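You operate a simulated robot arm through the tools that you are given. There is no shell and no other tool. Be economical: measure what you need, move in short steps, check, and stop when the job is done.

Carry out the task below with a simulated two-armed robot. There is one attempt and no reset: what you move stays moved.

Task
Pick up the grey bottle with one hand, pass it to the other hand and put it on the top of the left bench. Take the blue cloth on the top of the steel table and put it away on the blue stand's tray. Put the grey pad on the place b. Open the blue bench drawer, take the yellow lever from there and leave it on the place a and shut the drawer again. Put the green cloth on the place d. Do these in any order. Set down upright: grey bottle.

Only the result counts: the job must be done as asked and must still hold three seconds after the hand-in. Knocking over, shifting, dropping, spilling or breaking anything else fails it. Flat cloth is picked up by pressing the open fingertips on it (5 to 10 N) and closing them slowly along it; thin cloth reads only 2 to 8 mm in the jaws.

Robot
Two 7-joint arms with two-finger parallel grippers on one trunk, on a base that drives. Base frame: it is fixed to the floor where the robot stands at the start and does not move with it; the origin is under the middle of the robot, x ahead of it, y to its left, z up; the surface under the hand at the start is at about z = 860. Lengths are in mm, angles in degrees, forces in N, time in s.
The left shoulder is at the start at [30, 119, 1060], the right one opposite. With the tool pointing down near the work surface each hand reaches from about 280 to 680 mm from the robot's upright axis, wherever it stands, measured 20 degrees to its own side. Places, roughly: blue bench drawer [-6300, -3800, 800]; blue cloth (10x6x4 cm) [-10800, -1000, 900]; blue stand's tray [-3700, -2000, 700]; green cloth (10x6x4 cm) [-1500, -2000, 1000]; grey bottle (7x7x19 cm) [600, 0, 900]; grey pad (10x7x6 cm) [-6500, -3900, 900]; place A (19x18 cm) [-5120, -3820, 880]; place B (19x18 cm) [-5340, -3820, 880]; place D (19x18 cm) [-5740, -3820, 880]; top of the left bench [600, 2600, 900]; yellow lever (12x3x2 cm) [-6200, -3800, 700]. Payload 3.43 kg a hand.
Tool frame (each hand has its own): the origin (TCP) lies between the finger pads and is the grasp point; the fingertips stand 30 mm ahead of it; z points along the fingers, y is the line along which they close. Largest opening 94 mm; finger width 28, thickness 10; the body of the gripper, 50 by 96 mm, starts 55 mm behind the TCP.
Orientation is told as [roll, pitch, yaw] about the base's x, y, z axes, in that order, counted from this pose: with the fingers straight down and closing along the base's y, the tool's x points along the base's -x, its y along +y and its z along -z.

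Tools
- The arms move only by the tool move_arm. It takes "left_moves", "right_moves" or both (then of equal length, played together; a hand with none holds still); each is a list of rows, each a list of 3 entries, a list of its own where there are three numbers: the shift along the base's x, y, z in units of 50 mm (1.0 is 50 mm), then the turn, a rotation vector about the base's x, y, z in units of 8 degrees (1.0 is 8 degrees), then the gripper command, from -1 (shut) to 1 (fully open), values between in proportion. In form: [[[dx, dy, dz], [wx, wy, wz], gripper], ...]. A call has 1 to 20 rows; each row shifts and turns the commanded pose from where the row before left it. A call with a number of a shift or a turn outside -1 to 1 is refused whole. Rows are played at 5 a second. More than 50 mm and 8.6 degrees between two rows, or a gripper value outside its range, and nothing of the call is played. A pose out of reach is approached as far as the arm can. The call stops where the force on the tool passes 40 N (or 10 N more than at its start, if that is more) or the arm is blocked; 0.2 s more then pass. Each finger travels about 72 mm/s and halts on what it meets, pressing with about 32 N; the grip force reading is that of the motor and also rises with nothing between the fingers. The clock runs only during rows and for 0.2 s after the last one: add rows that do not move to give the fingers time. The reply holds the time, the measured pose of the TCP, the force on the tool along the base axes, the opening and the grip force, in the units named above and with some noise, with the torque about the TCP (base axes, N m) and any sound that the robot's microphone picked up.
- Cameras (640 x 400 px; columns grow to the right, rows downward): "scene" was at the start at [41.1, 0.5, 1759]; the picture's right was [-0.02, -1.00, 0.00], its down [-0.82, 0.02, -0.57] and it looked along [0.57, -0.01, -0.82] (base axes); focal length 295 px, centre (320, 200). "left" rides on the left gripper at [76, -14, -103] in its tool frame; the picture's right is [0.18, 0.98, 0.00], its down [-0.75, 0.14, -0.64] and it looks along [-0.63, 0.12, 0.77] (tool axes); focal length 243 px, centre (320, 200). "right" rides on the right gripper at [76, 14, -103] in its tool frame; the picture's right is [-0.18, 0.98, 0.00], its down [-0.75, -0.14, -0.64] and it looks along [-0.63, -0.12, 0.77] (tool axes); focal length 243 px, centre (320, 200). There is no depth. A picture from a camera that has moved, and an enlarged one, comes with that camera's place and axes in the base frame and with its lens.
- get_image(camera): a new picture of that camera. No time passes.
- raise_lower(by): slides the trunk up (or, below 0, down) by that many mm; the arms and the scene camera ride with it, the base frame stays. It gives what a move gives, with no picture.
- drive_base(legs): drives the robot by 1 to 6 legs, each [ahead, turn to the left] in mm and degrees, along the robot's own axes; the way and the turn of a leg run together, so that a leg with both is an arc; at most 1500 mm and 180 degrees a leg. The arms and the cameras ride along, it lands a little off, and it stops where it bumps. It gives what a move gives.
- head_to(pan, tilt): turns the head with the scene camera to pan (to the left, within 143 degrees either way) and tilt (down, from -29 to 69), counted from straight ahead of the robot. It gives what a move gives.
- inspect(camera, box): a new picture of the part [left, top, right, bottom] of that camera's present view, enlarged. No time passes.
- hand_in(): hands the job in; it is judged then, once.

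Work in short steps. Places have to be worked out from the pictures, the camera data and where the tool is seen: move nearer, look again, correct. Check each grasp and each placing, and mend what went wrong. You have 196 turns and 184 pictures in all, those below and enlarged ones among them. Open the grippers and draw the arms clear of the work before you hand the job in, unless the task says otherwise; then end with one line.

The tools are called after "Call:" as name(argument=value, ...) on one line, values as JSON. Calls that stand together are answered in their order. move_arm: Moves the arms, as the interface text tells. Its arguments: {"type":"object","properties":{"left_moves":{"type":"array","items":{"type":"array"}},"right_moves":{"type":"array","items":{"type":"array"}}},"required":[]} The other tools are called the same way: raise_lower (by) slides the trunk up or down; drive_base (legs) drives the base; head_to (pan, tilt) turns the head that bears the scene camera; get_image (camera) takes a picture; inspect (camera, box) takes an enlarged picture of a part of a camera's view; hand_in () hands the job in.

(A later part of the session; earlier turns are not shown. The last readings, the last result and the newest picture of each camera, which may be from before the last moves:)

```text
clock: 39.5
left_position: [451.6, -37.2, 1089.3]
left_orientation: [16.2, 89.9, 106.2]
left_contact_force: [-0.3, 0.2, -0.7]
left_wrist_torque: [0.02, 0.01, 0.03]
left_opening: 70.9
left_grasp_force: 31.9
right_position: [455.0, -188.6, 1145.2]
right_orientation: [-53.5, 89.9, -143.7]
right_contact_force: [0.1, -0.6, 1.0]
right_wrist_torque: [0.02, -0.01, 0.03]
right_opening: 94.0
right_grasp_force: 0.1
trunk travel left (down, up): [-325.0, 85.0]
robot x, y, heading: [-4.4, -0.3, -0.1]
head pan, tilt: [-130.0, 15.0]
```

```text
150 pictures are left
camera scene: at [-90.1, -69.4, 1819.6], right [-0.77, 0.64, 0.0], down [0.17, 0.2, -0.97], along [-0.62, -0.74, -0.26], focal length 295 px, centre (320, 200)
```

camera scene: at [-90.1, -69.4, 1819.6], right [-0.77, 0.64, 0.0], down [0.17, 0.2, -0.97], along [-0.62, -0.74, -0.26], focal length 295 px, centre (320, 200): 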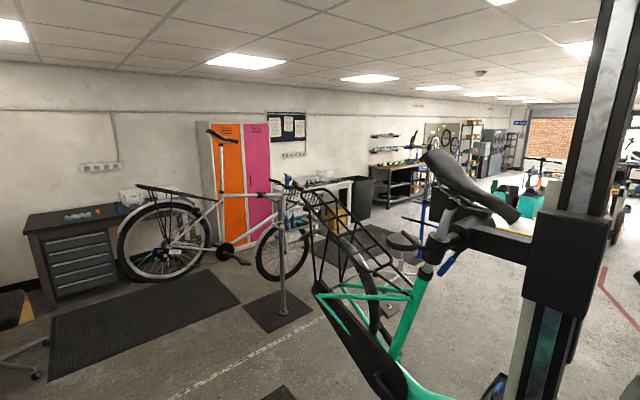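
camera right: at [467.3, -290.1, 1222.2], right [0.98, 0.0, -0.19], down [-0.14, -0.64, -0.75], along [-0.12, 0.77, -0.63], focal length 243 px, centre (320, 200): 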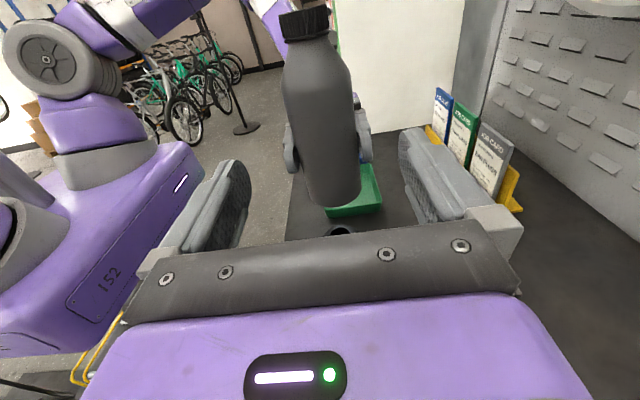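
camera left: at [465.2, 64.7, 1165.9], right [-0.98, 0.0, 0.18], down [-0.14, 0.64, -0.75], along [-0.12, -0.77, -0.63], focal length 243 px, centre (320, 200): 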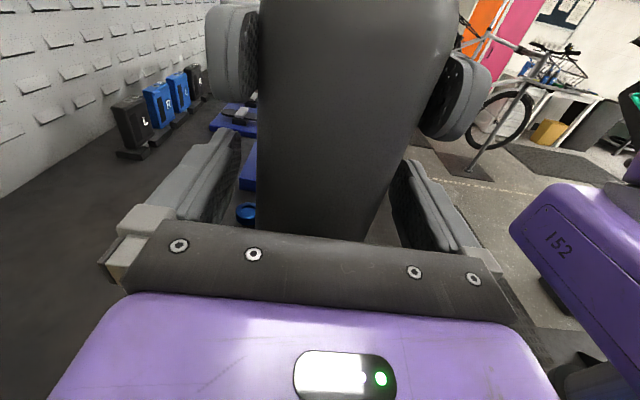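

The left bench is past the locker along the same wall. Check what stands right behind the robot before backing.

Call:
head_to(pan=-143, tilt=45)

Call:
get_image(camera="scene")

Call:
head_to(pan=143, tilt=45)

Call:
get_image(camera="scene")

```text
clock: 40.5
left_position: [450.6, -37.1, 1089.5]
left_orientation: [17.1, 89.8, 107.1]
left_contact_force: [0.5, -0.7, 0.1]
left_wrist_torque: [0.05, 0.01, 0.02]
left_opening: 71.1
left_grasp_force: 31.5
right_position: [452.8, -189.1, 1145.5]
right_orientation: [-54.3, 89.9, -144.3]
right_contact_force: [-0.7, 0.2, -0.3]
right_wrist_torque: [0.01, -0.02, -0.01]
right_opening: 94.0
right_grasp_force: 0.0
trunk travel left (down, up): [-325.0, 85.0]
robot x, y, heading: [1.0, -0.6, 0.1]
head pan, tilt: [-143.0, 45.0]
```

```text
149 pictures are left
camera scene: at [-95.0, -46.8, 1772.8], right [-0.6, 0.8, 0.0], down [0.56, 0.43, -0.71], along [-0.57, -0.43, -0.71], focal length 295 px, centre (320, 200)
```

scene: 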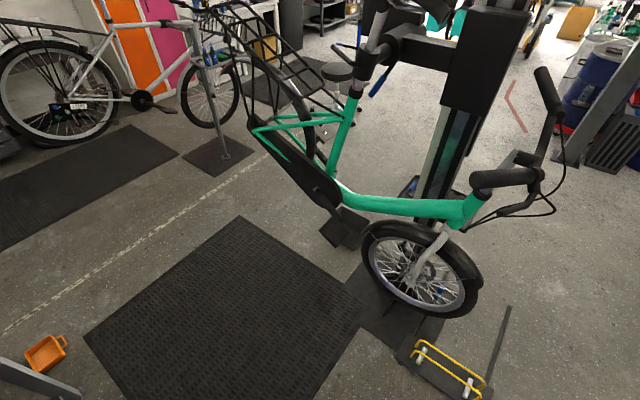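

```text
clock: 44.4
left_position: [451.3, -37.1, 1089.8]
left_orientation: [16.6, 90.0, 106.5]
left_contact_force: [-0.5, 0.2, 0.4]
left_wrist_torque: [0.03, 0.0, -0.02]
left_opening: 71.3
left_grasp_force: 31.7
right_position: [453.3, -188.4, 1145.0]
right_orientation: [-54.3, 89.9, -144.2]
right_contact_force: [0.7, -0.1, 0.1]
right_wrist_torque: [-0.04, 0.0, -0.02]
right_opening: 94.0
right_grasp_force: 0.1
trunk travel left (down, up): [-325.0, 85.0]
robot x, y, heading: [-1.0, -1.2, -0.4]
head pan, tilt: [143.0, 45.0]
```

```text
148 pictures are left
camera scene: at [-95.1, 51.1, 1772.8], right [0.6, 0.8, 0.0], down [0.56, -0.43, -0.71], along [-0.56, 0.43, -0.71], focal length 295 px, centre (320, 200)
```

scene: 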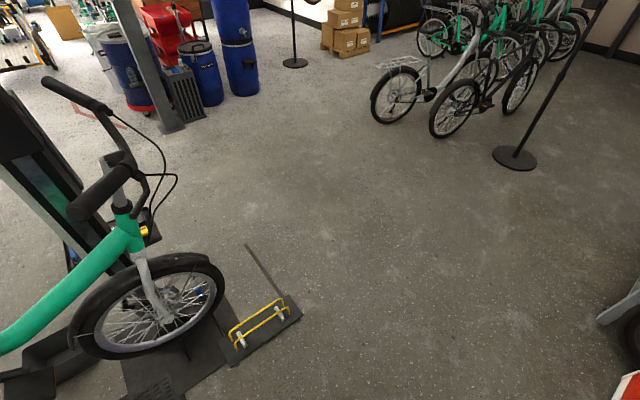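

The bike stand is behind at x≈-800 or more, so backing 250 mm is safe. Back up, turn left, drive 1900 mm, and look at the left bench.

Call:
drive_base(legs=[[-250, 0], [0, 90], [950, 0], [950, 0]])

Call:
head_to(pan=-50, tilt=35)

Call:
get_image(camera="scene")

```text
clock: 59.1
left_position: [-185.3, 2324.0, 1089.5]
left_orientation: [21.9, 89.9, -159.7]
left_contact_force: [-0.3, 0.0, 1.0]
left_wrist_torque: [0.02, 0.02, 0.02]
left_opening: 71.0
left_grasp_force: 31.9
right_position: [-33.9, 2323.3, 1144.9]
right_orientation: [-56.2, 90.0, -57.9]
right_contact_force: [1.3, 0.8, 0.1]
right_wrist_torque: [-0.01, -0.02, 0.01]
right_opening: 94.1
right_grasp_force: 0.0
trunk travel left (down, up): [-325.0, 85.0]
robot x, y, heading: [-237.9, 1872.8, 88.6]
head pan, tilt: [143.0, 45.0]
```

```text
clock: 61.9
left_position: [-184.8, 2324.5, 1089.6]
left_orientation: [19.7, 89.8, -161.9]
left_contact_force: [0.3, 0.1, -0.5]
left_wrist_torque: [-0.01, 0.01, 0.03]
left_opening: 71.2
left_grasp_force: 32.2
right_position: [-32.9, 2321.9, 1146.6]
right_orientation: [-54.5, 89.8, -56.1]
right_contact_force: [-0.6, -0.8, 0.0]
right_wrist_torque: [0.02, 0.0, 0.02]
right_opening: 93.7
right_grasp_force: 0.0
trunk travel left (down, up): [-325.0, 85.0]
robot x, y, heading: [-233.6, 1875.6, 88.4]
head pan, tilt: [-50.0, 35.0]
```

```text
147 pictures are left
camera scene: at [-167.2, 1901.9, 1787.5], right [0.62, -0.78, 0.0], down [-0.45, -0.36, -0.82], along [0.64, 0.51, -0.57], focal length 295 px, centre (320, 200)
```

scene: 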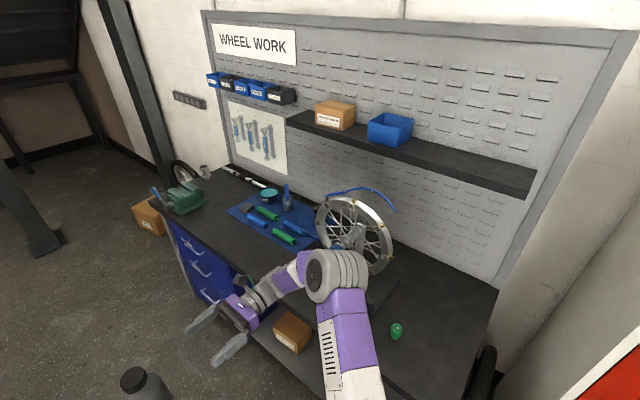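

The bench's front strip before the blue mat, around [400, 2700], looks empty. Drive on 860 mm, turn to face the bench, then look.

Call:
drive_base(legs=[[850, 0], [0, -88.5]])

Call:
head_to(pan=0, tilt=50)

Call:
get_image(camera="scene")

```text
clock: 70.1
left_position: [249.0, 2681.3, 1088.4]
left_orientation: [14.0, 89.9, 105.1]
left_contact_force: [0.0, -0.5, -0.1]
left_wrist_torque: [0.02, 0.01, 0.01]
left_opening: 70.9
left_grasp_force: 32.2
right_position: [253.2, 2531.4, 1145.3]
right_orientation: [-58.7, 89.9, -147.5]
right_contact_force: [-0.3, -0.6, 0.0]
right_wrist_torque: [-0.02, 0.02, -0.04]
right_opening: 94.0
right_grasp_force: 0.1
trunk travel left (down, up): [-325.0, 85.0]
robot x, y, heading: [-200.9, 2709.6, 1.1]
head pan, tilt: [-50.0, 35.0]
```

```text
clock: 71.2
left_position: [248.8, 2681.8, 1088.8]
left_orientation: [15.5, 89.9, 106.7]
left_contact_force: [-0.4, -0.6, 0.7]
left_wrist_torque: [0.01, 0.0, -0.03]
left_opening: 71.1
left_grasp_force: 31.5
right_position: [253.6, 2530.9, 1144.9]
right_orientation: [-57.5, 90.0, -146.4]
right_contact_force: [-0.1, 1.3, 0.0]
right_wrist_torque: [0.03, 0.0, -0.01]
right_opening: 94.1
right_grasp_force: 0.1
trunk travel left (down, up): [-325.0, 85.0]
robot x, y, heading: [-200.8, 2709.7, 1.2]
head pan, tilt: [0.0, 50.0]
```

```text
146 pictures are left
camera scene: at [-156.6, 2712.7, 1765.8], right [0.02, -1.0, 0.0], down [-0.77, -0.02, -0.64], along [0.64, 0.01, -0.77], focal length 295 px, centre (320, 200)
```

scene: 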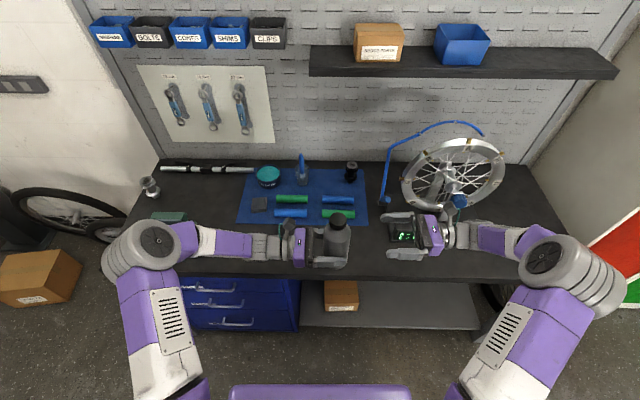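

Place target ≈ [385, 2680]. Extend the left hand 130 mm forward at height and pull the right hand back for clearance.

Call:
move_arm(left_moves=[[[0.5, 0, 0], [0, 0, 0], -1], [[0.5, 0, 0], [0, 0, 0], -1], [[0.5, 0, 0], [0, 0, 0], -1], [[0.5, 0, 0], [0, 0, 0], -1], [[0.6, 0, 0], [0, 0, 0], -1], [[0, 0, 0], [0, 0, 0], -1]], right_moves=[[[-0.5, 0, 0], [0, 0, 0], 1], [[-0.5, 0, 0], [0, 0, 0], 1], [[-0.5, 0, 0], [0, 0, 0], 1], [[-0.5, 0, 0], [0, 0, 0], 1], [[0, 0, 0], [0, 0, 0], 1], [[0, 0, 0], [0, 0, 0], 1]])

Call:
get_image(camera="scene")

Call:
get_image(camera="left")

```text
clock: 72.6
left_position: [377.4, 2679.6, 1090.0]
left_orientation: [18.4, 89.9, 109.8]
left_contact_force: [-0.2, 0.2, 0.3]
left_wrist_torque: [0.03, 0.04, -0.02]
left_opening: 71.1
left_grasp_force: 32.4
right_position: [151.7, 2530.0, 1145.9]
right_orientation: [-37.9, 89.9, -126.6]
right_contact_force: [-0.1, 0.4, -0.4]
right_wrist_torque: [0.0, 0.01, -0.03]
right_opening: 93.8
right_grasp_force: 0.1
trunk travel left (down, up): [-325.0, 85.0]
robot x, y, heading: [-201.7, 2708.8, 1.0]
head pan, tilt: [0.0, 50.0]
```

```text
145 pictures are left
camera scene: at [-157.5, 2713.0, 1765.9], right [0.02, -1.0, 0.0], down [-0.77, -0.02, -0.64], along [0.64, 0.01, -0.77], focal length 295 px, centre (320, 200)
```

scene: 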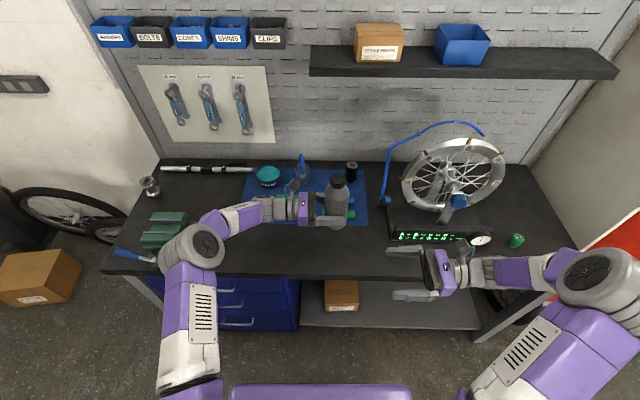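

```text
144 pictures are left
camera left: at [389.0, 2782.6, 1166.5], right [-0.98, -0.02, 0.18], down [-0.15, 0.64, -0.75], along [-0.1, -0.77, -0.63], focal length 243 px, centre (320, 200)
```

left: 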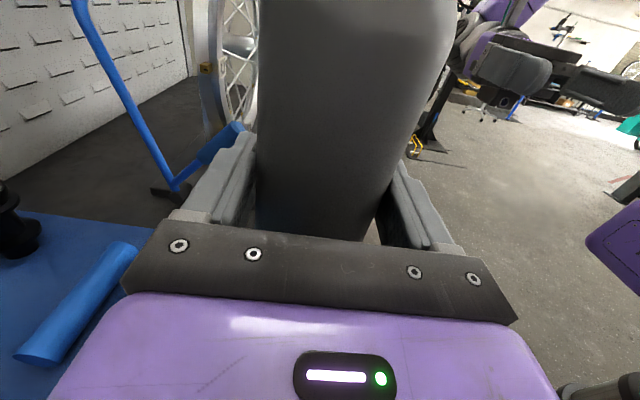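

Space beneath looks clear. Lower by 155 mm, then look.

Call:
move_arm(left_moves=[[[0, 0, -0.6], [0, 0, 0], -1], [[0, 0, -0.6], [0, 0, 0], -1], [[0, 0, -0.6], [0, 0, 0], -1], [[0, 0, -0.6], [0, 0, 0], -1], [[0, 0, -0.5], [0, 0, 0], -1], [[0, 0, 0], [0, 0, 0], -1]])

Call:
get_image(camera="scene")

Call:
get_image(camera="right")

```text
clock: 74.0
left_position: [378.1, 2680.4, 944.7]
left_orientation: [11.8, 90.0, 103.0]
left_contact_force: [0.1, -0.7, 0.3]
left_wrist_torque: [0.05, -0.03, 0.04]
left_opening: 71.0
left_grasp_force: 31.9
right_position: [152.8, 2530.2, 1147.4]
right_orientation: [-54.2, 90.0, -143.2]
right_contact_force: [-0.3, 0.2, -0.1]
right_wrist_torque: [0.02, 0.01, 0.01]
right_opening: 94.1
right_grasp_force: 0.0
trunk travel left (down, up): [-325.0, 85.0]
robot x, y, heading: [-204.6, 2711.3, 1.3]
head pan, tilt: [0.0, 50.0]
```

```text
143 pictures are left
camera scene: at [-156.7, 2712.9, 1765.8], right [0.02, -1.0, 0.0], down [-0.77, -0.02, -0.64], along [0.64, 0.01, -0.77], focal length 295 px, centre (320, 200)
```

scene: 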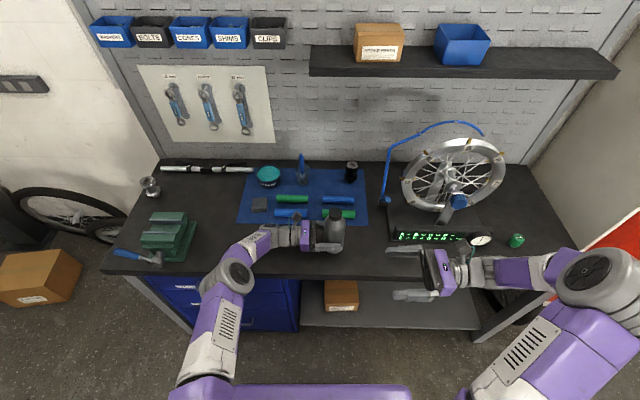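

```text
142 pictures are left
camera right: at [168.4, 2429.1, 1223.1], right [0.98, 0.02, -0.19], down [-0.13, -0.65, -0.75], along [-0.14, 0.76, -0.63], focal length 243 px, centre (320, 200)
```

right: 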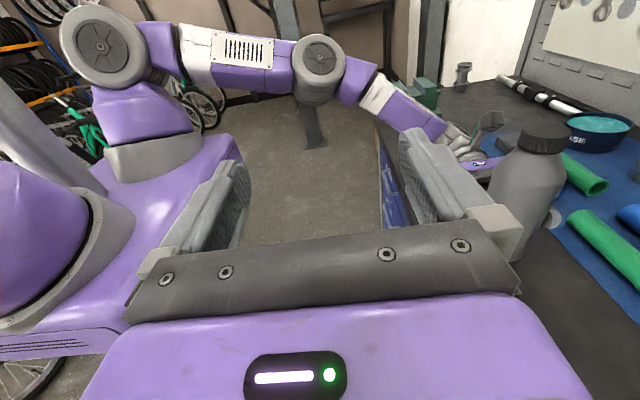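

Now creep down until contact shows.

Call:
move_arm(left_moves=[[[0, 0, -0.2], [0, 0, 0], -1], [[0, 0, -0.16], [0, 0, 0], -1], [[0, 0, 0], [0, 0, 0], -1]])

Call:
inspect(camera="scene", box=[220, 180, 400, 292])

```text
clock: 74.8
left_position: [376.9, 2681.8, 927.6]
left_orientation: [13.9, 90.0, 105.0]
left_contact_force: [1.0, 0.2, -0.2]
left_wrist_torque: [0.01, -0.03, -0.02]
left_opening: 71.3
left_grasp_force: 31.9
right_position: [153.1, 2530.8, 1146.3]
right_orientation: [-57.8, 89.9, -146.7]
right_contact_force: [-0.1, -0.9, 0.0]
right_wrist_torque: [-0.01, 0.02, -0.02]
right_opening: 94.0
right_grasp_force: 0.0
trunk travel left (down, up): [-325.0, 85.0]
robot x, y, heading: [-204.9, 2709.4, 1.0]
head pan, tilt: [0.0, 50.0]
```

```text
3.56 times, centred on (310, 236) of scene
camera zoom: at [-156.4, 2712.8, 1765.8], right [0.02, -1.0, 0.0], down [-0.77, -0.02, -0.64], along [0.64, 0.01, -0.77], focal length 1049 px, centre (356, 72)
```

zoom: 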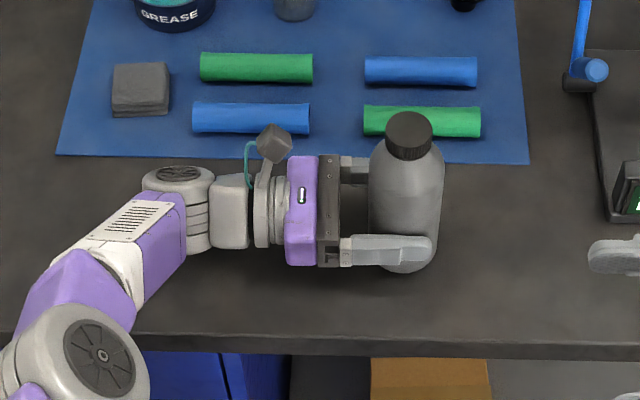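

Still free; continue 3 mm at a time.

Call:
move_arm(left_moves=[[[0, 0, -0.08], [0, 0, 0], -1], [[0, 0, -0.06], [0, 0, 0], -1], [[0, 0, 0], [0, 0, 0], -1]])

```text
clock: 75.6
left_position: [378.5, 2681.8, 923.6]
left_orientation: [-123.3, 89.7, -31.9]
left_contact_force: [2.0, 2.9, 16.4]
left_wrist_torque: [0.65, 0.14, -0.15]
left_opening: 71.1
left_grasp_force: 32.4
right_position: [150.6, 2531.6, 1147.5]
right_orientation: [-17.5, 89.8, -106.5]
right_contact_force: [-0.7, -0.2, 0.1]
right_wrist_torque: [0.03, -0.03, 0.02]
right_opening: 94.0
right_grasp_force: 0.0
trunk travel left (down, up): [-325.0, 85.0]
robot x, y, heading: [-205.6, 2708.3, 1.0]
head pan, tilt: [0.0, 50.0]
```

Contact (16 N) with the bench. Raise 1 mm to relieve, then open slowly.

Call:
move_arm(left_moves=[[[0, 0, 0.02], [0, 0, 0], 0.53], [[0, 0, 0], [0, 0, 0], 0.56], [[0, 0, 0], [0, 0, 0], 0.6], [[0, 0, 0], [0, 0, 0], 0.75], [[0, 0, 0], [0, 0, 0], 1], [[0, 0, 0], [0, 0, 0], 1]])

Call:
get_image(camera="left")

Call:
get_image(camera="right")

```text
clock: 77.0
left_position: [376.6, 2681.1, 920.4]
left_orientation: [3.9, 89.9, 95.2]
left_contact_force: [-1.0, 0.0, -0.1]
left_wrist_torque: [0.01, 0.02, 0.0]
left_opening: 93.7
left_grasp_force: 0.0
right_position: [151.1, 2530.9, 1146.9]
right_orientation: [-48.8, 89.9, -137.6]
right_contact_force: [-0.1, 0.6, 0.4]
right_wrist_torque: [-0.01, 0.0, 0.0]
right_opening: 94.0
right_grasp_force: 0.0
trunk travel left (down, up): [-325.0, 85.0]
robot x, y, heading: [-201.4, 2709.6, 1.3]
head pan, tilt: [0.0, 50.0]
```

```text
140 pictures are left
camera left: at [388.6, 2783.2, 997.9], right [-0.98, -0.02, 0.18], down [-0.15, 0.64, -0.75], along [-0.1, -0.77, -0.63], focal length 243 px, centre (320, 200)
```

left: 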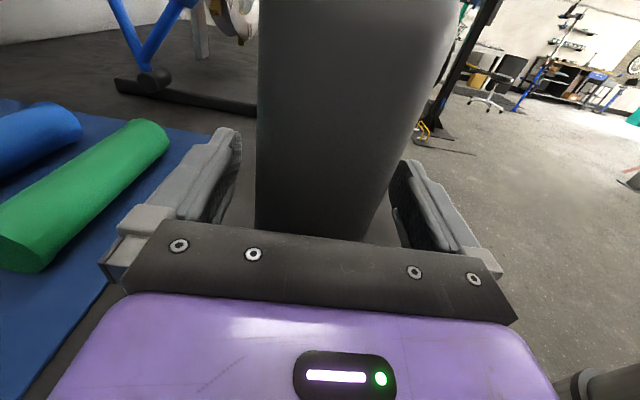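

```text
139 pictures are left
camera right: at [168.1, 2429.0, 1223.2], right [0.98, 0.02, -0.19], down [-0.13, -0.65, -0.75], along [-0.13, 0.76, -0.63], focal length 243 px, centre (320, 200)
```

right: 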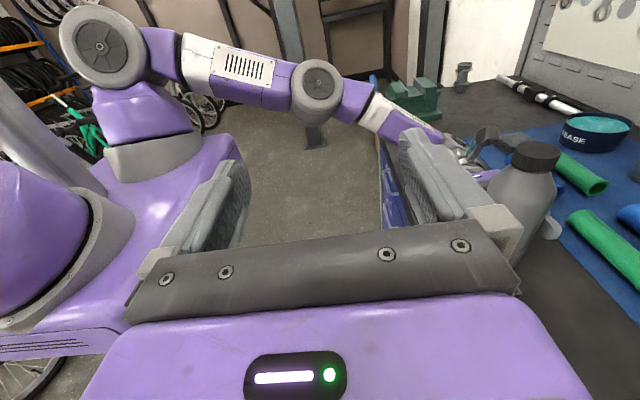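

The bottle stands upright. Withdraw the left hand along +y 85 mm, raise, and look.

Call:
move_arm(left_moves=[[[0, 0.4, 0], [0, 0, 0], 1], [[0, 0.6, 0], [0, 0, 0], 1], [[0, 0.7, 0], [0, 0, 0], 1], [[0, 0, 0.8], [0, 0, 0], 1], [[0, 0, 0.9], [0, 0, 0], 1], [[0, 0, 0.9], [0, 0, 0], 1], [[0, 0, 0.9], [0, 0, 0], 1], [[0, 0, 0], [0, 0, 0], 1]])

Call:
get_image(camera="scene")

```text
clock: 78.8
left_position: [427.6, 2772.2, 1077.6]
left_orientation: [24.3, 89.8, 115.4]
left_contact_force: [0.7, -0.3, 0.1]
left_wrist_torque: [-0.01, 0.04, 0.01]
left_opening: 93.8
left_grasp_force: 0.0
left hand out of reach, approached as far as the arm can: row 4, 5, 6, 7
right_position: [152.1, 2530.6, 1147.0]
right_orientation: [-50.2, 89.9, -139.0]
right_contact_force: [-0.2, 0.3, -0.4]
right_wrist_torque: [-0.01, 0.0, -0.01]
right_opening: 93.9
right_grasp_force: 0.1
trunk travel left (down, up): [-325.0, 85.0]
robot x, y, heading: [-200.9, 2706.6, 1.3]
head pan, tilt: [0.0, 50.0]
```

```text
138 pictures are left
camera scene: at [-157.0, 2712.9, 1765.8], right [0.02, -1.0, 0.0], down [-0.77, -0.02, -0.64], along [0.64, 0.01, -0.77], focal length 295 px, centre (320, 200)
```

scene: 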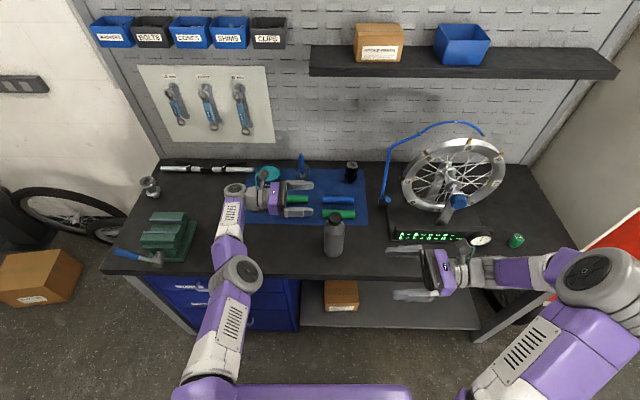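

Bottle done. Now fold both hands back to fingers-down near the body: first the rolls.

Call:
move_arm(left_moves=[[[-0.4, 0.2, 0.1], [0.703, 0, 0], 1], [[-0.4, 0.2, 0.1], [0.703, 0, 0], 1], [[-0.4, 0.2, 0.1], [0.703, 0, 0], 1], [[-0.4, 0.2, 0.1], [0.703, 0, 0], 1], [[-0.4, 0.2, 0.1], [0.703, 0, 0], 1], [[-0.4, 0.2, 0.1], [0.703, 0, 0], 1], [[-0.4, 0.2, 0.1], [0.703, 0, 0], 1], [[-0.4, 0.2, 0.1], [0.703, 0, 0], 1], [[-0.4, 0.1, 0.1], [0.703, 0, 0], 1], [[-0.4, 0.1, 0.1], [0.703, 0, 0], 1], [[0, 0, 0], [0.703, 0, 0], 1], [[0, 0, 0], [0.703, 0, 0], 1], [[0, 0, 0], [0.703, 0, 0], 1], [[0, 0, 0], [0.703, 0, 0], 1], [[0, 0, 0], [0.703, 0, 0], 1], [[0, 0, 0], [0.703, 0, 0], 1], [[0, 0, 0], [0, 0, 0], 1]], right_moves=[[[0, 0, 0], [-0.703, 0, 0], 1], [[0, 0, 0], [-0.703, 0, 0], 1], [[0, 0, 0], [-0.703, 0, 0], 1], [[0, 0, 0], [-0.703, 0, 0], 1], [[0.1, 0, 0], [-0.703, 0, 0], 1], [[0.1, 0, 0], [-0.703, 0, 0], 1], [[0.1, 0, 0], [-0.703, 0, 0], 1], [[0.1, 0, 0], [-0.703, 0, 0], 1], [[0.1, 0, 0], [-0.703, 0, 0], 1], [[0.1, 0, 0], [-0.703, 0, 0], 1], [[0.1, 0, 0], [-0.703, 0, 0], 1], [[0.1, 0, 0], [-0.703, 0, 0], 1], [[0, 0, 0], [-0.703, 0, 0], 1], [[0, 0, 0], [-0.703, 0, 0], 1], [[0, 0, 0], [-0.703, 0, 0], 1], [[0, 0, 0], [-0.703, 0, 0], 1], [[0, 0, 0], [0, 0, 0], 1]])

Call:
get_image(camera="scene")

```text
clock: 82.4
left_position: [436.3, 2910.4, 1125.6]
left_orientation: [-1.2, -0.2, 90.0]
left_contact_force: [-0.2, 0.4, -0.8]
left_wrist_torque: [0.01, 0.02, -0.01]
left_opening: 94.1
left_grasp_force: 0.0
left hand out of reach, approached as far as the arm can: row 1, 2, 3, 4, 5, 6, 7, 8, 9, 10, 12, 14
right_position: [193.6, 2530.6, 1145.4]
right_orientation: [-1.1, 0.0, -90.2]
right_contact_force: [-0.1, -0.4, 0.2]
right_wrist_torque: [-0.01, 0.0, 0.01]
right_opening: 94.1
right_grasp_force: 0.1
trunk travel left (down, up): [-325.0, 85.0]
robot x, y, heading: [-200.4, 2709.8, 1.3]
head pan, tilt: [0.0, 50.0]
```

```text
137 pictures are left
camera scene: at [-157.2, 2712.8, 1765.8], right [0.02, -1.0, 0.0], down [-0.77, -0.02, -0.64], along [0.64, 0.01, -0.77], focal length 295 px, centre (320, 200)
```

scene: 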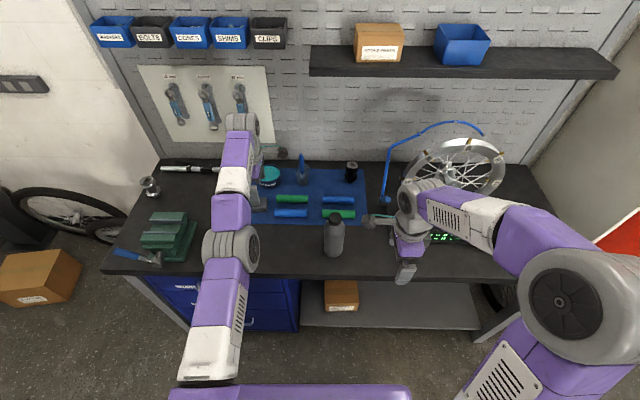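

Rolls done. Now yaw both hands back to 0 and pull the left hand in.

Call:
move_arm(left_moves=[[[-0.3, 0, 0.1], [0, 0, -0.9375], 1], [[-0.3, 0, 0.1], [0, 0, -0.9375], 1], [[-0.3, 0, 0.1], [0, 0, -0.9375], 1], [[-0.3, 0, 0.1], [0, 0, -0.9375], 1], [[-0.3, 0, 0.1], [0, 0, -0.9375], 1], [[-0.3, 0, 0.1], [0, 0, -0.9375], 1], [[-0.3, 0, 0], [0, 0, -0.9375], 1], [[-0.3, 0, 0], [0, 0, -0.9375], 1], [[-0.3, 0, 0], [0, 0, -0.9375], 1], [[-0.3, 0, 0], [0, 0, -0.9375], 1], [[-0.3, 0, 0], [0, 0, -0.9375], 1], [[-0.3, 0, 0], [0, 0, -0.9375], 1], [[-0.3, 0, 0], [0, 0, 0], 1], [[0, 0, 0], [0, 0, 0], 1]], right_moves=[[[0, 0, 0], [0, 0, 0.9375], 1], [[0, 0, 0], [0, 0, 0.9375], 1], [[0, 0, 0], [0, 0, 0.9375], 1], [[0, 0, 0], [0, 0, 0.9375], 1], [[0, 0, 0], [0, 0, 0.9375], 1], [[0, 0, 0], [0, 0, 0.9375], 1], [[0, 0, 0], [0, 0, 0.9375], 1], [[0, 0, 0], [0, 0, 0.9375], 1], [[0, 0, 0], [0, 0, 0.9375], 1], [[0, 0, 0], [0, 0, 0.9375], 1], [[0, 0, 0], [0, 0, 0.9375], 1], [[0, 0, 0], [0, 0, 0.9375], 1], [[0, 0, 0], [0, 0, 0], 1], [[0, 0, 0], [0, 0, 0], 1]])

Call:
get_image(camera="scene")

```text
clock: 85.4
left_position: [409.2, 2918.9, 1204.6]
left_orientation: [-1.2, 0.1, -0.1]
left_contact_force: [0.5, 0.9, 0.7]
left_wrist_torque: [0.02, -0.04, -0.03]
left_opening: 93.9
left_grasp_force: 0.1
left hand out of reach, approached as far as the arm can: row 1, 2, 3, 4, 5, 6, 7, 8, 9, 10, 11, 12, 13
right_position: [193.5, 2531.6, 1144.9]
right_orientation: [-1.3, 0.0, 0.0]
right_contact_force: [0.4, -0.4, -0.6]
right_wrist_torque: [0.01, -0.03, 0.02]
right_opening: 94.2
right_grasp_force: 0.1
trunk travel left (down, up): [-325.0, 85.0]
robot x, y, heading: [-205.7, 2712.2, 1.2]
head pan, tilt: [0.0, 50.0]
```

```text
136 pictures are left
camera scene: at [-157.1, 2712.8, 1765.8], right [0.02, -1.0, 0.0], down [-0.77, -0.02, -0.64], along [0.64, 0.01, -0.77], focal length 295 px, centre (320, 200)
```

scene: 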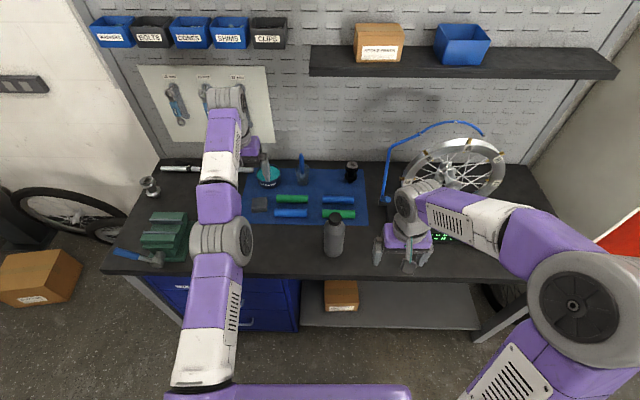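

The left arm is almost straight and sticks. Try pulling it back with a small sideways/down component.

Call:
move_arm(left_moves=[[[-0.5, 0, -0.4], [0, 0, 0], 1], [[-0.5, 0, -0.4], [0, 0, 0], 1], [[-0.5, 0, 0], [0, 0, 0], 1], [[-0.5, 0, 0], [0, 0, 0], 1], [[-0.5, 0, 0], [0, 0, 0], 1], [[0, 0, 0], [0, 0, 0], 1]])

Call:
get_image(camera="scene")

```text
clock: 86.8
left_position: [411.6, 2925.8, 1195.1]
left_orientation: [-1.2, -0.1, 0.0]
left_contact_force: [0.3, 0.4, 0.2]
left_wrist_torque: [-0.01, 0.01, -0.01]
left_opening: 94.1
left_grasp_force: 0.1
left hand out of reach, approached as far as the arm can: row 1, 2, 3, 4, 5
right_position: [193.7, 2530.9, 1145.6]
right_orientation: [-1.2, 0.0, 0.0]
right_contact_force: [-0.8, 0.2, -0.2]
right_wrist_torque: [-0.03, 0.0, -0.02]
right_opening: 94.2
right_grasp_force: 0.1
trunk travel left (down, up): [-325.0, 85.0]
robot x, y, heading: [-203.3, 2711.3, 0.9]
head pan, tilt: [0.0, 50.0]
```

```text
135 pictures are left
camera scene: at [-157.1, 2712.8, 1765.8], right [0.02, -1.0, 0.0], down [-0.77, -0.02, -0.64], along [0.64, 0.01, -0.77], focal length 295 px, centre (320, 200)
```

scene: 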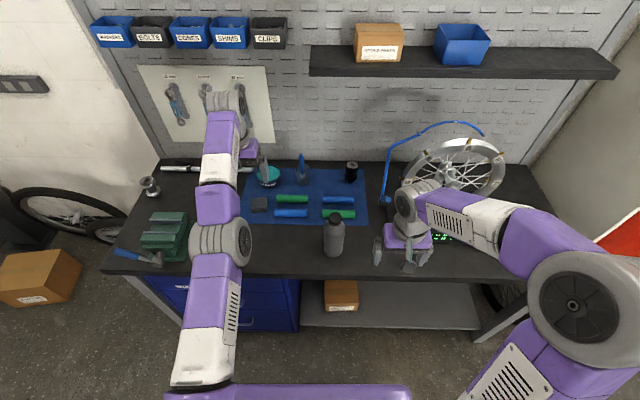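

Try pure downward motion, which should re-bend the elbow.

Call:
move_arm(left_moves=[[[0, 0, -0.8], [0, 0, 0], 1], [[0, 0, -0.8], [0, 0, 0], 1], [[0, 0, -0.6], [0, 0, 0], 1], [[0, 0, 0], [0, 0, 0], 1]])

Call:
get_image(camera="right")

```text
clock: 87.8
left_position: [435.8, 2928.6, 1088.9]
left_orientation: [-1.2, 0.2, 0.0]
left_contact_force: [-0.4, -0.1, 0.3]
left_wrist_torque: [-0.01, -0.02, -0.01]
left_opening: 94.2
left_grasp_force: 0.1
left hand out of reach, approached as far as the arm can: row 1, 2, 3
right_position: [192.9, 2532.5, 1145.5]
right_orientation: [-1.1, 0.1, -0.1]
right_contact_force: [-0.5, 0.4, -0.4]
right_wrist_torque: [-0.01, 0.02, -0.03]
right_opening: 93.9
right_grasp_force: 0.0
trunk travel left (down, up): [-325.0, 85.0]
robot x, y, heading: [-204.2, 2712.8, 1.2]
head pan, tilt: [0.0, 50.0]
```

```text
134 pictures are left
camera right: at [116.4, 2548.2, 1247.7], right [0.19, 0.98, -0.02], down [0.75, -0.13, 0.64], along [0.63, -0.13, -0.76], focal length 243 px, centre (320, 200)
```

right: 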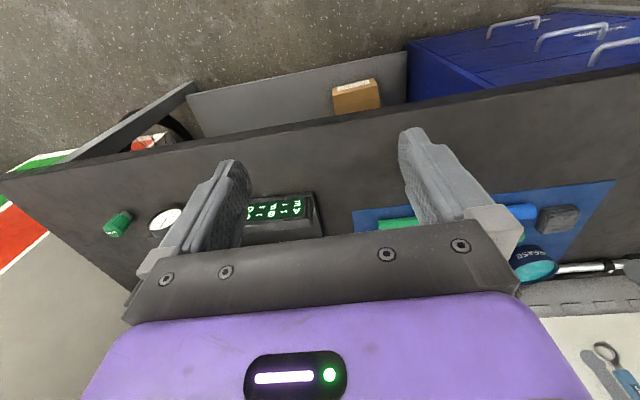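

The arm is locked at full stretch. Swing it outward in +y to find a direction that re-bends the elbow.

Call:
move_arm(left_moves=[[[-0.3, 0.7, 0.4], [0, 0, 0], 1], [[-0.3, 0.7, 0.4], [0, 0, 0], 1], [[-0.4, 0.7, 0.4], [0, 0, 0], 1], [[-0.5, 0.5, 0.2], [0, 0, 0], 1], [[-0.5, 0.5, 0], [0, 0, 0], 1], [[-0.5, 0.3, 0], [0, 0, 0], 1], [[0, 0, 0], [0, 0, 0], 1]])

Call:
get_image(camera="scene")

```text
clock: 89.4
left_position: [369.5, 3117.2, 1177.4]
left_orientation: [-1.3, 0.1, 0.1]
left_contact_force: [-0.4, 0.1, 0.2]
left_wrist_torque: [0.0, -0.02, -0.01]
left_opening: 94.0
left_grasp_force: 0.2
left hand out of reach, approached as far as the arm can: row 1, 2, 3, 4, 5, 6
right_position: [194.1, 2531.3, 1143.6]
right_orientation: [-1.2, 0.1, -0.1]
right_contact_force: [0.2, -0.2, -0.3]
right_wrist_torque: [0.0, 0.0, 0.0]
right_opening: 93.7
right_grasp_force: 0.0
trunk travel left (down, up): [-325.0, 85.0]
robot x, y, heading: [-201.0, 2709.4, 1.1]
head pan, tilt: [0.0, 50.0]
```

```text
133 pictures are left
camera scene: at [-156.8, 2712.4, 1765.8], right [0.02, -1.0, 0.0], down [-0.77, -0.02, -0.64], along [0.64, 0.01, -0.77], focal length 295 px, centre (320, 200)
```

scene: 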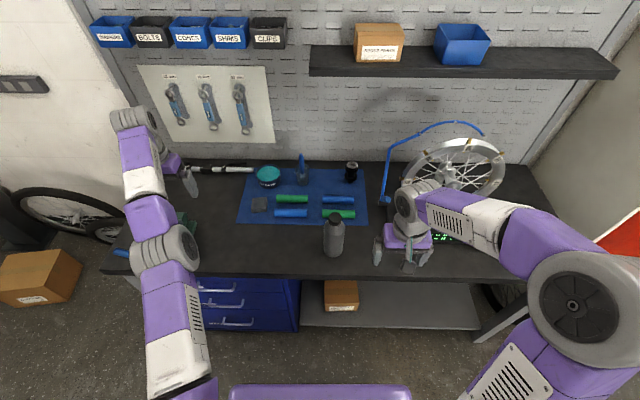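

Still locked. Try relaxing the wrist: pitch the hand forward 45° while retracting.

Call:
move_arm(left_moves=[[[0, 0, 0], [0, -0.9, 0], 1], [[0, 0, 0], [0, -0.9, 0], 1], [[-0.3, 0, 0], [0, -0.9, 0], 1], [[-0.4, -0.2, 0], [0, -0.9, 0], 1], [[-0.5, -0.2, 0], [0, -0.9, 0], 1], [[-0.5, -0.2, 0], [0, -0.9, 0], 1], [[-0.5, -0.2, 0], [0, 0, 0], 1], [[-0.5, -0.2, 0], [0, 0, 0], 1], [[-0.5, -0.2, 0], [0, 0, 0], 1], [[0, 0, 0], [0, 0, 0], 1]])

Call:
get_image(camera="scene")

```text
clock: 91.6
left_position: [455.6, 3196.1, 1266.2]
left_orientation: [-1.3, -43.1, -0.1]
left_contact_force: [0.0, -0.5, -0.5]
left_wrist_torque: [0.04, 0.04, -0.01]
left_opening: 94.1
left_grasp_force: 0.1
left hand out of reach, approached as far as the arm can: row 1, 2, 3, 4, 5, 6, 7, 8, 9
right_position: [193.6, 2532.0, 1144.3]
right_orientation: [-1.3, 0.0, -0.1]
right_contact_force: [-0.1, -0.6, -1.2]
right_wrist_torque: [-0.02, 0.0, 0.02]
right_opening: 94.0
right_grasp_force: 0.0
trunk travel left (down, up): [-325.0, 85.0]
robot x, y, heading: [-201.6, 2709.8, 1.0]
head pan, tilt: [0.0, 50.0]
```

```text
132 pictures are left
camera scene: at [-157.0, 2712.8, 1765.8], right [0.02, -1.0, 0.0], down [-0.77, -0.02, -0.64], along [0.64, 0.01, -0.77], focal length 295 px, centre (320, 200)
```

scene: 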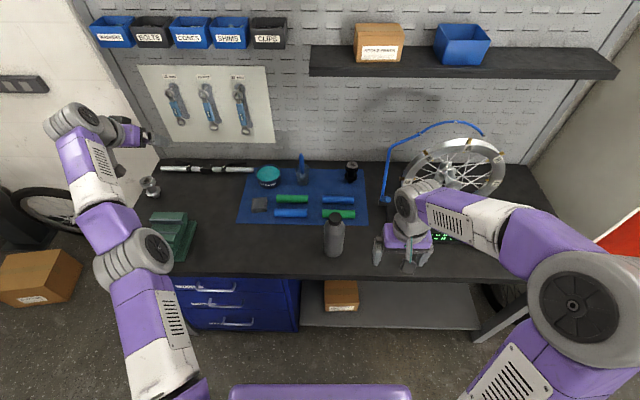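

Try the untried direction: sweep inward (−y), which is the elbow's natural bend direction.

Call:
move_arm(left_moves=[[[-0.1, -0.95, 0], [0, 0, 0], 1], [[-0.1, -0.95, 0], [0, 0, 0], 1], [[-0.1, -0.95, 0], [0, 0, 0], 1], [[-0.1, -0.95, 0], [0, 0, 0], 1], [[-0.1, -0.95, 0], [0, 0, 0], 1], [[-0.3, -0.9, 0], [0, 0, 0], 1], [[-0.3, -0.9, 0], [0, 0, 0], 1], [[0, 0, 0], [0, 0, 0], 1]])

Call:
get_image(camera="scene")

```text
clock: 93.4
left_position: [526.0, 2911.3, 1319.1]
left_orientation: [-1.4, -43.0, 0.0]
left_contact_force: [-0.2, -0.3, 0.0]
left_wrist_torque: [-0.01, 0.02, -0.01]
left_opening: 94.0
left_grasp_force: 0.1
left hand out of reach, approached as far as the arm can: row 1, 2, 3, 4, 5, 6, 7
right_position: [193.6, 2532.1, 1145.4]
right_orientation: [-1.2, 0.0, 0.0]
right_contact_force: [1.0, -0.1, 0.3]
right_wrist_torque: [-0.04, -0.03, 0.0]
right_opening: 94.0
right_grasp_force: 0.0
trunk travel left (down, up): [-325.0, 85.0]
robot x, y, heading: [-203.0, 2710.3, 1.0]
head pan, tilt: [0.0, 50.0]
```

```text
131 pictures are left
camera scene: at [-157.1, 2714.0, 1765.8], right [0.02, -1.0, 0.0], down [-0.77, -0.02, -0.64], along [0.64, 0.01, -0.77], focal length 295 px, centre (320, 200)
```

scene: 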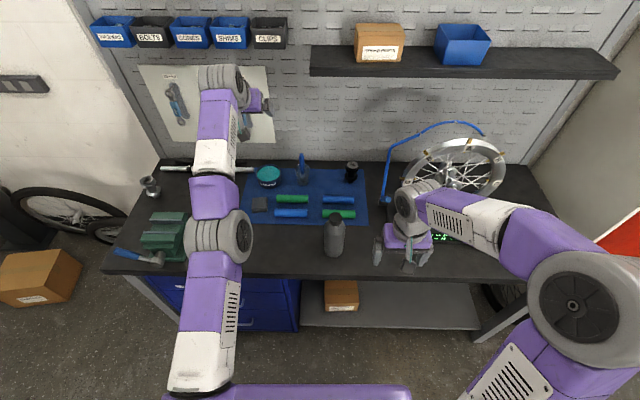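

The left arm is not needed further, so I'll at least swing it up and back to a compact pose; this may also free the elbow.

Call:
move_arm(left_moves=[[[-0.2, 0, 0.8], [0, 0, 0], 1], [[-0.2, 0, 0.8], [0, 0, 0], 1], [[-0.4, 0, 0.7], [0, 0, 0], 1], [[-0.5, 0, 0.7], [0, 0, 0], 1], [[-0.6, 0, 0.6], [0, 0, 0], 1], [[-0.7, 0, 0.5], [0, 0, 0], 1], [[-0.8, 0, 0.3], [0, 0, 0], 1], [[-0.8, 0, 0.2], [0, 0, 0], 1], [[-0.8, 0, 0], [0, 0, 0], 1], [[-0.8, 0, 0], [0, 0, 0], 1], [[0, 0, 0], [0, 0, 0], 1]])

Call:
get_image(camera="scene")

```text
clock: 95.8
left_position: [261.3, 2911.2, 1603.4]
left_orientation: [-1.2, -43.0, 0.0]
left_contact_force: [0.4, -0.2, 0.3]
left_wrist_torque: [0.01, -0.02, -0.02]
left_opening: 94.0
left_grasp_force: 0.0
left hand out of reach, approached as far as the arm can: row 1, 2, 4, 6, 7, 8, 9, 10
right_position: [194.4, 2531.9, 1143.9]
right_orientation: [-1.2, 0.0, -0.2]
right_contact_force: [0.2, 0.2, 0.8]
right_wrist_torque: [0.04, 0.0, 0.01]
right_opening: 93.8
right_grasp_force: 0.1
trunk travel left (down, up): [-325.0, 85.0]
robot x, y, heading: [-206.8, 2713.5, 1.5]
head pan, tilt: [0.0, 50.0]
```

```text
130 pictures are left
camera scene: at [-156.0, 2712.9, 1765.8], right [0.02, -1.0, 0.0], down [-0.77, -0.02, -0.64], along [0.64, 0.01, -0.77], focal length 295 px, centre (320, 200)
```

scene: 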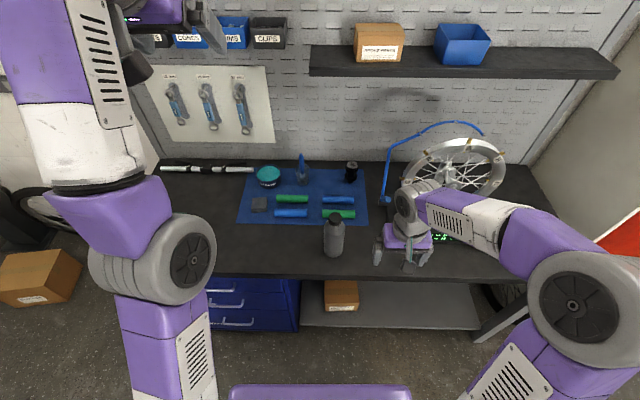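

The elbow is bending again (elbow low, forearm up). Pull the hand in closer while folded.

Call:
move_arm(left_moves=[[[-0.6, 0, -0.2], [0, 0.5, 0], 1], [[-0.6, 0, -0.3], [0, 0.5, 0], 1], [[-0.5, 0, -0.4], [0, 0.5, 0], 1], [[-0.4, 0.1, -0.5], [0, 0.5, 0], 1], [[-0.2, 0.1, -0.6], [0, 0.5, 0], 1], [[0, 0.2, -0.6], [0, 0.5, 0], 1], [[0, 0.2, -0.6], [0, 0.5, 0], 1], [[0, 0.2, -0.6], [0, 0.5, 0], 1], [[0, 0.2, -0.6], [0, 0.5, 0], 1], [[0, 0, -0.6], [0, 0.5, 0], 1], [[0, 0, 0], [0, 0, 0], 1]])

Call:
get_image(camera="scene")

```text
clock: 98.2
left_position: [155.0, 2964.8, 1378.1]
left_orientation: [-1.2, -3.1, 0.0]
left_contact_force: [1.0, 0.5, 0.8]
left_wrist_torque: [-0.01, 0.01, 0.02]
left_opening: 93.8
left_grasp_force: 0.0
left hand out of reach, approached as far as the arm can: row 1, 2
right_position: [192.4, 2531.6, 1145.5]
right_orientation: [-1.3, 0.1, -0.2]
right_contact_force: [-0.4, -0.4, 0.3]
right_wrist_torque: [0.0, -0.01, -0.01]
right_opening: 93.7
right_grasp_force: 0.1
trunk travel left (down, up): [-325.0, 85.0]
robot x, y, heading: [-204.0, 2710.9, 1.3]
head pan, tilt: [0.0, 50.0]
```

```text
129 pictures are left
camera scene: at [-157.5, 2712.8, 1765.9], right [0.02, -1.0, 0.0], down [-0.77, -0.02, -0.64], along [0.64, 0.01, -0.77], focal length 295 px, centre (320, 200)
```

scene: 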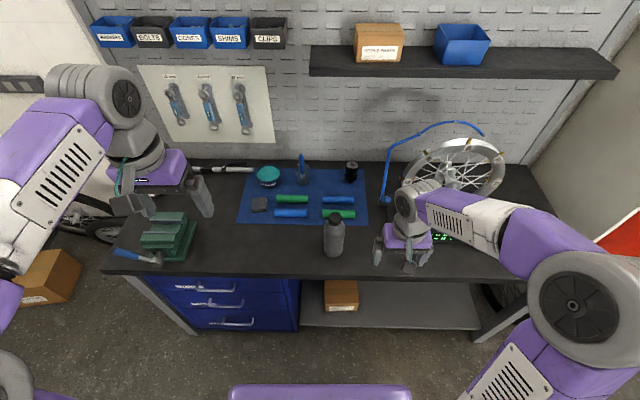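

The left arm is free and folded. Lower it to a travel height.

Call:
move_arm(left_moves=[[[0, -0.1, -0.8], [0, 0.35, 0], 1], [[0, -0.1, -0.8], [0, 0, 0], 1], [[0, -0.1, -0.8], [0, 0, 0], 1], [[0, -0.1, -0.8], [0, 0, 0], 1], [[0, 0, -0.8], [0, 0, 0], 1], [[0, 0, 0], [0, 0, 0], 1]])

Call:
get_image(camera="scene")

```text
clock: 99.6
left_position: [150.7, 2943.9, 1179.7]
left_orientation: [-1.1, -0.4, 0.0]
left_contact_force: [-0.3, -0.2, -0.6]
left_wrist_torque: [-0.01, -0.01, -0.01]
left_opening: 93.9
left_grasp_force: 0.1
right_position: [192.6, 2530.3, 1145.2]
right_orientation: [-1.2, 0.0, -0.1]
right_contact_force: [-0.1, 0.2, -0.5]
right_wrist_torque: [-0.04, 0.02, 0.02]
right_opening: 94.1
right_grasp_force: 0.1
trunk travel left (down, up): [-325.0, 85.0]
robot x, y, heading: [-204.4, 2710.2, 1.3]
head pan, tilt: [0.0, 50.0]
```

```text
128 pictures are left
camera scene: at [-157.6, 2712.6, 1765.9], right [0.02, -1.0, 0.0], down [-0.77, -0.02, -0.64], along [0.64, 0.01, -0.77], focal length 295 px, centre (320, 200)
```

scene: 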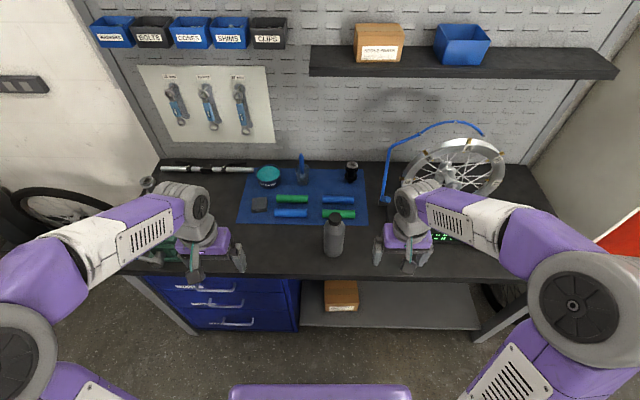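

Both arms are in travel pose. Now look back over the room to plan the drive to the green cloth at about [-1500, -2000].

Call:
head_to(pan=-143, tilt=22)

Call:
get_image(camera="scene")

Call:
head_to(pan=143, tilt=22)

Call:
get_image(camera="scene")

```text
clock: 101.9
left_position: [152.0, 2944.6, 1180.5]
left_orientation: [-1.2, -0.4, 0.0]
left_contact_force: [0.6, 0.4, 0.3]
left_wrist_torque: [0.0, -0.03, 0.0]
left_opening: 93.8
left_grasp_force: 0.0
right_position: [193.4, 2531.2, 1145.6]
right_orientation: [-1.2, 0.1, -0.1]
right_contact_force: [0.4, -0.5, 0.6]
right_wrist_torque: [0.01, 0.01, -0.03]
right_opening: 94.0
right_grasp_force: 0.1
trunk travel left (down, up): [-325.0, 85.0]
robot x, y, heading: [-203.0, 2714.0, 1.7]
head pan, tilt: [-143.0, 22.0]
```

```text
127 pictures are left
camera scene: at [-307.0, 2653.7, 1808.2], right [-0.62, 0.79, 0.0], down [0.29, 0.23, -0.93], along [-0.73, -0.57, -0.37], focal length 295 px, centre (320, 200)
```

scene: 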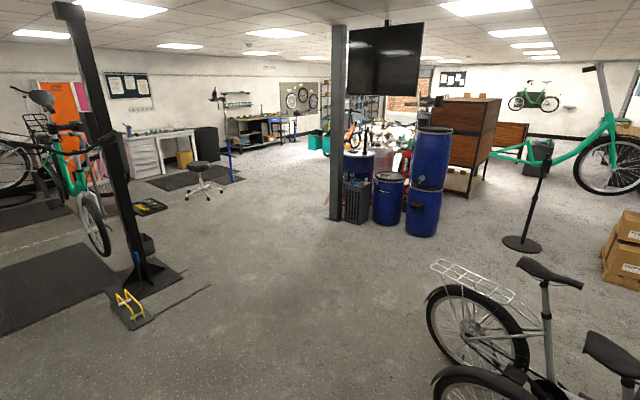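

```text
clock: 105.8
left_position: [151.6, 2943.5, 1179.4]
left_orientation: [-1.2, -0.4, 0.0]
left_contact_force: [0.0, 0.3, 0.4]
left_wrist_torque: [0.02, 0.01, 0.02]
left_opening: 94.0
left_grasp_force: 0.1
right_position: [193.0, 2531.3, 1145.6]
right_orientation: [-1.2, 0.1, 0.0]
right_contact_force: [-0.1, 0.4, -0.3]
right_wrist_torque: [0.02, 0.03, 0.02]
right_opening: 94.1
right_grasp_force: 0.0
trunk travel left (down, up): [-325.0, 85.0]
robot x, y, heading: [-207.1, 2710.4, 1.2]
head pan, tilt: [143.0, 22.0]
```

```text
126 pictures are left
camera scene: at [-309.4, 2765.5, 1808.2], right [0.59, 0.81, 0.0], down [0.3, -0.22, -0.93], along [-0.75, 0.54, -0.37], focal length 295 px, centre (320, 200)
```

scene: 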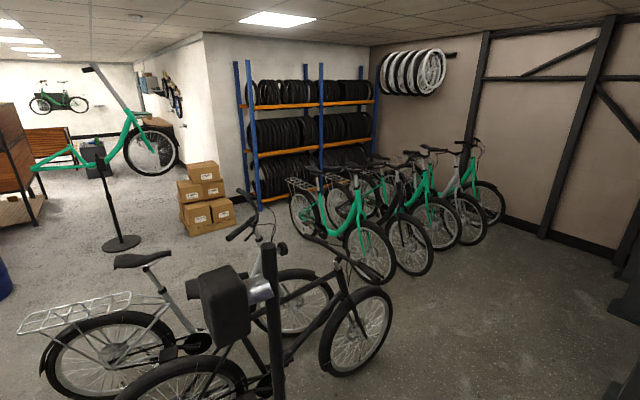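

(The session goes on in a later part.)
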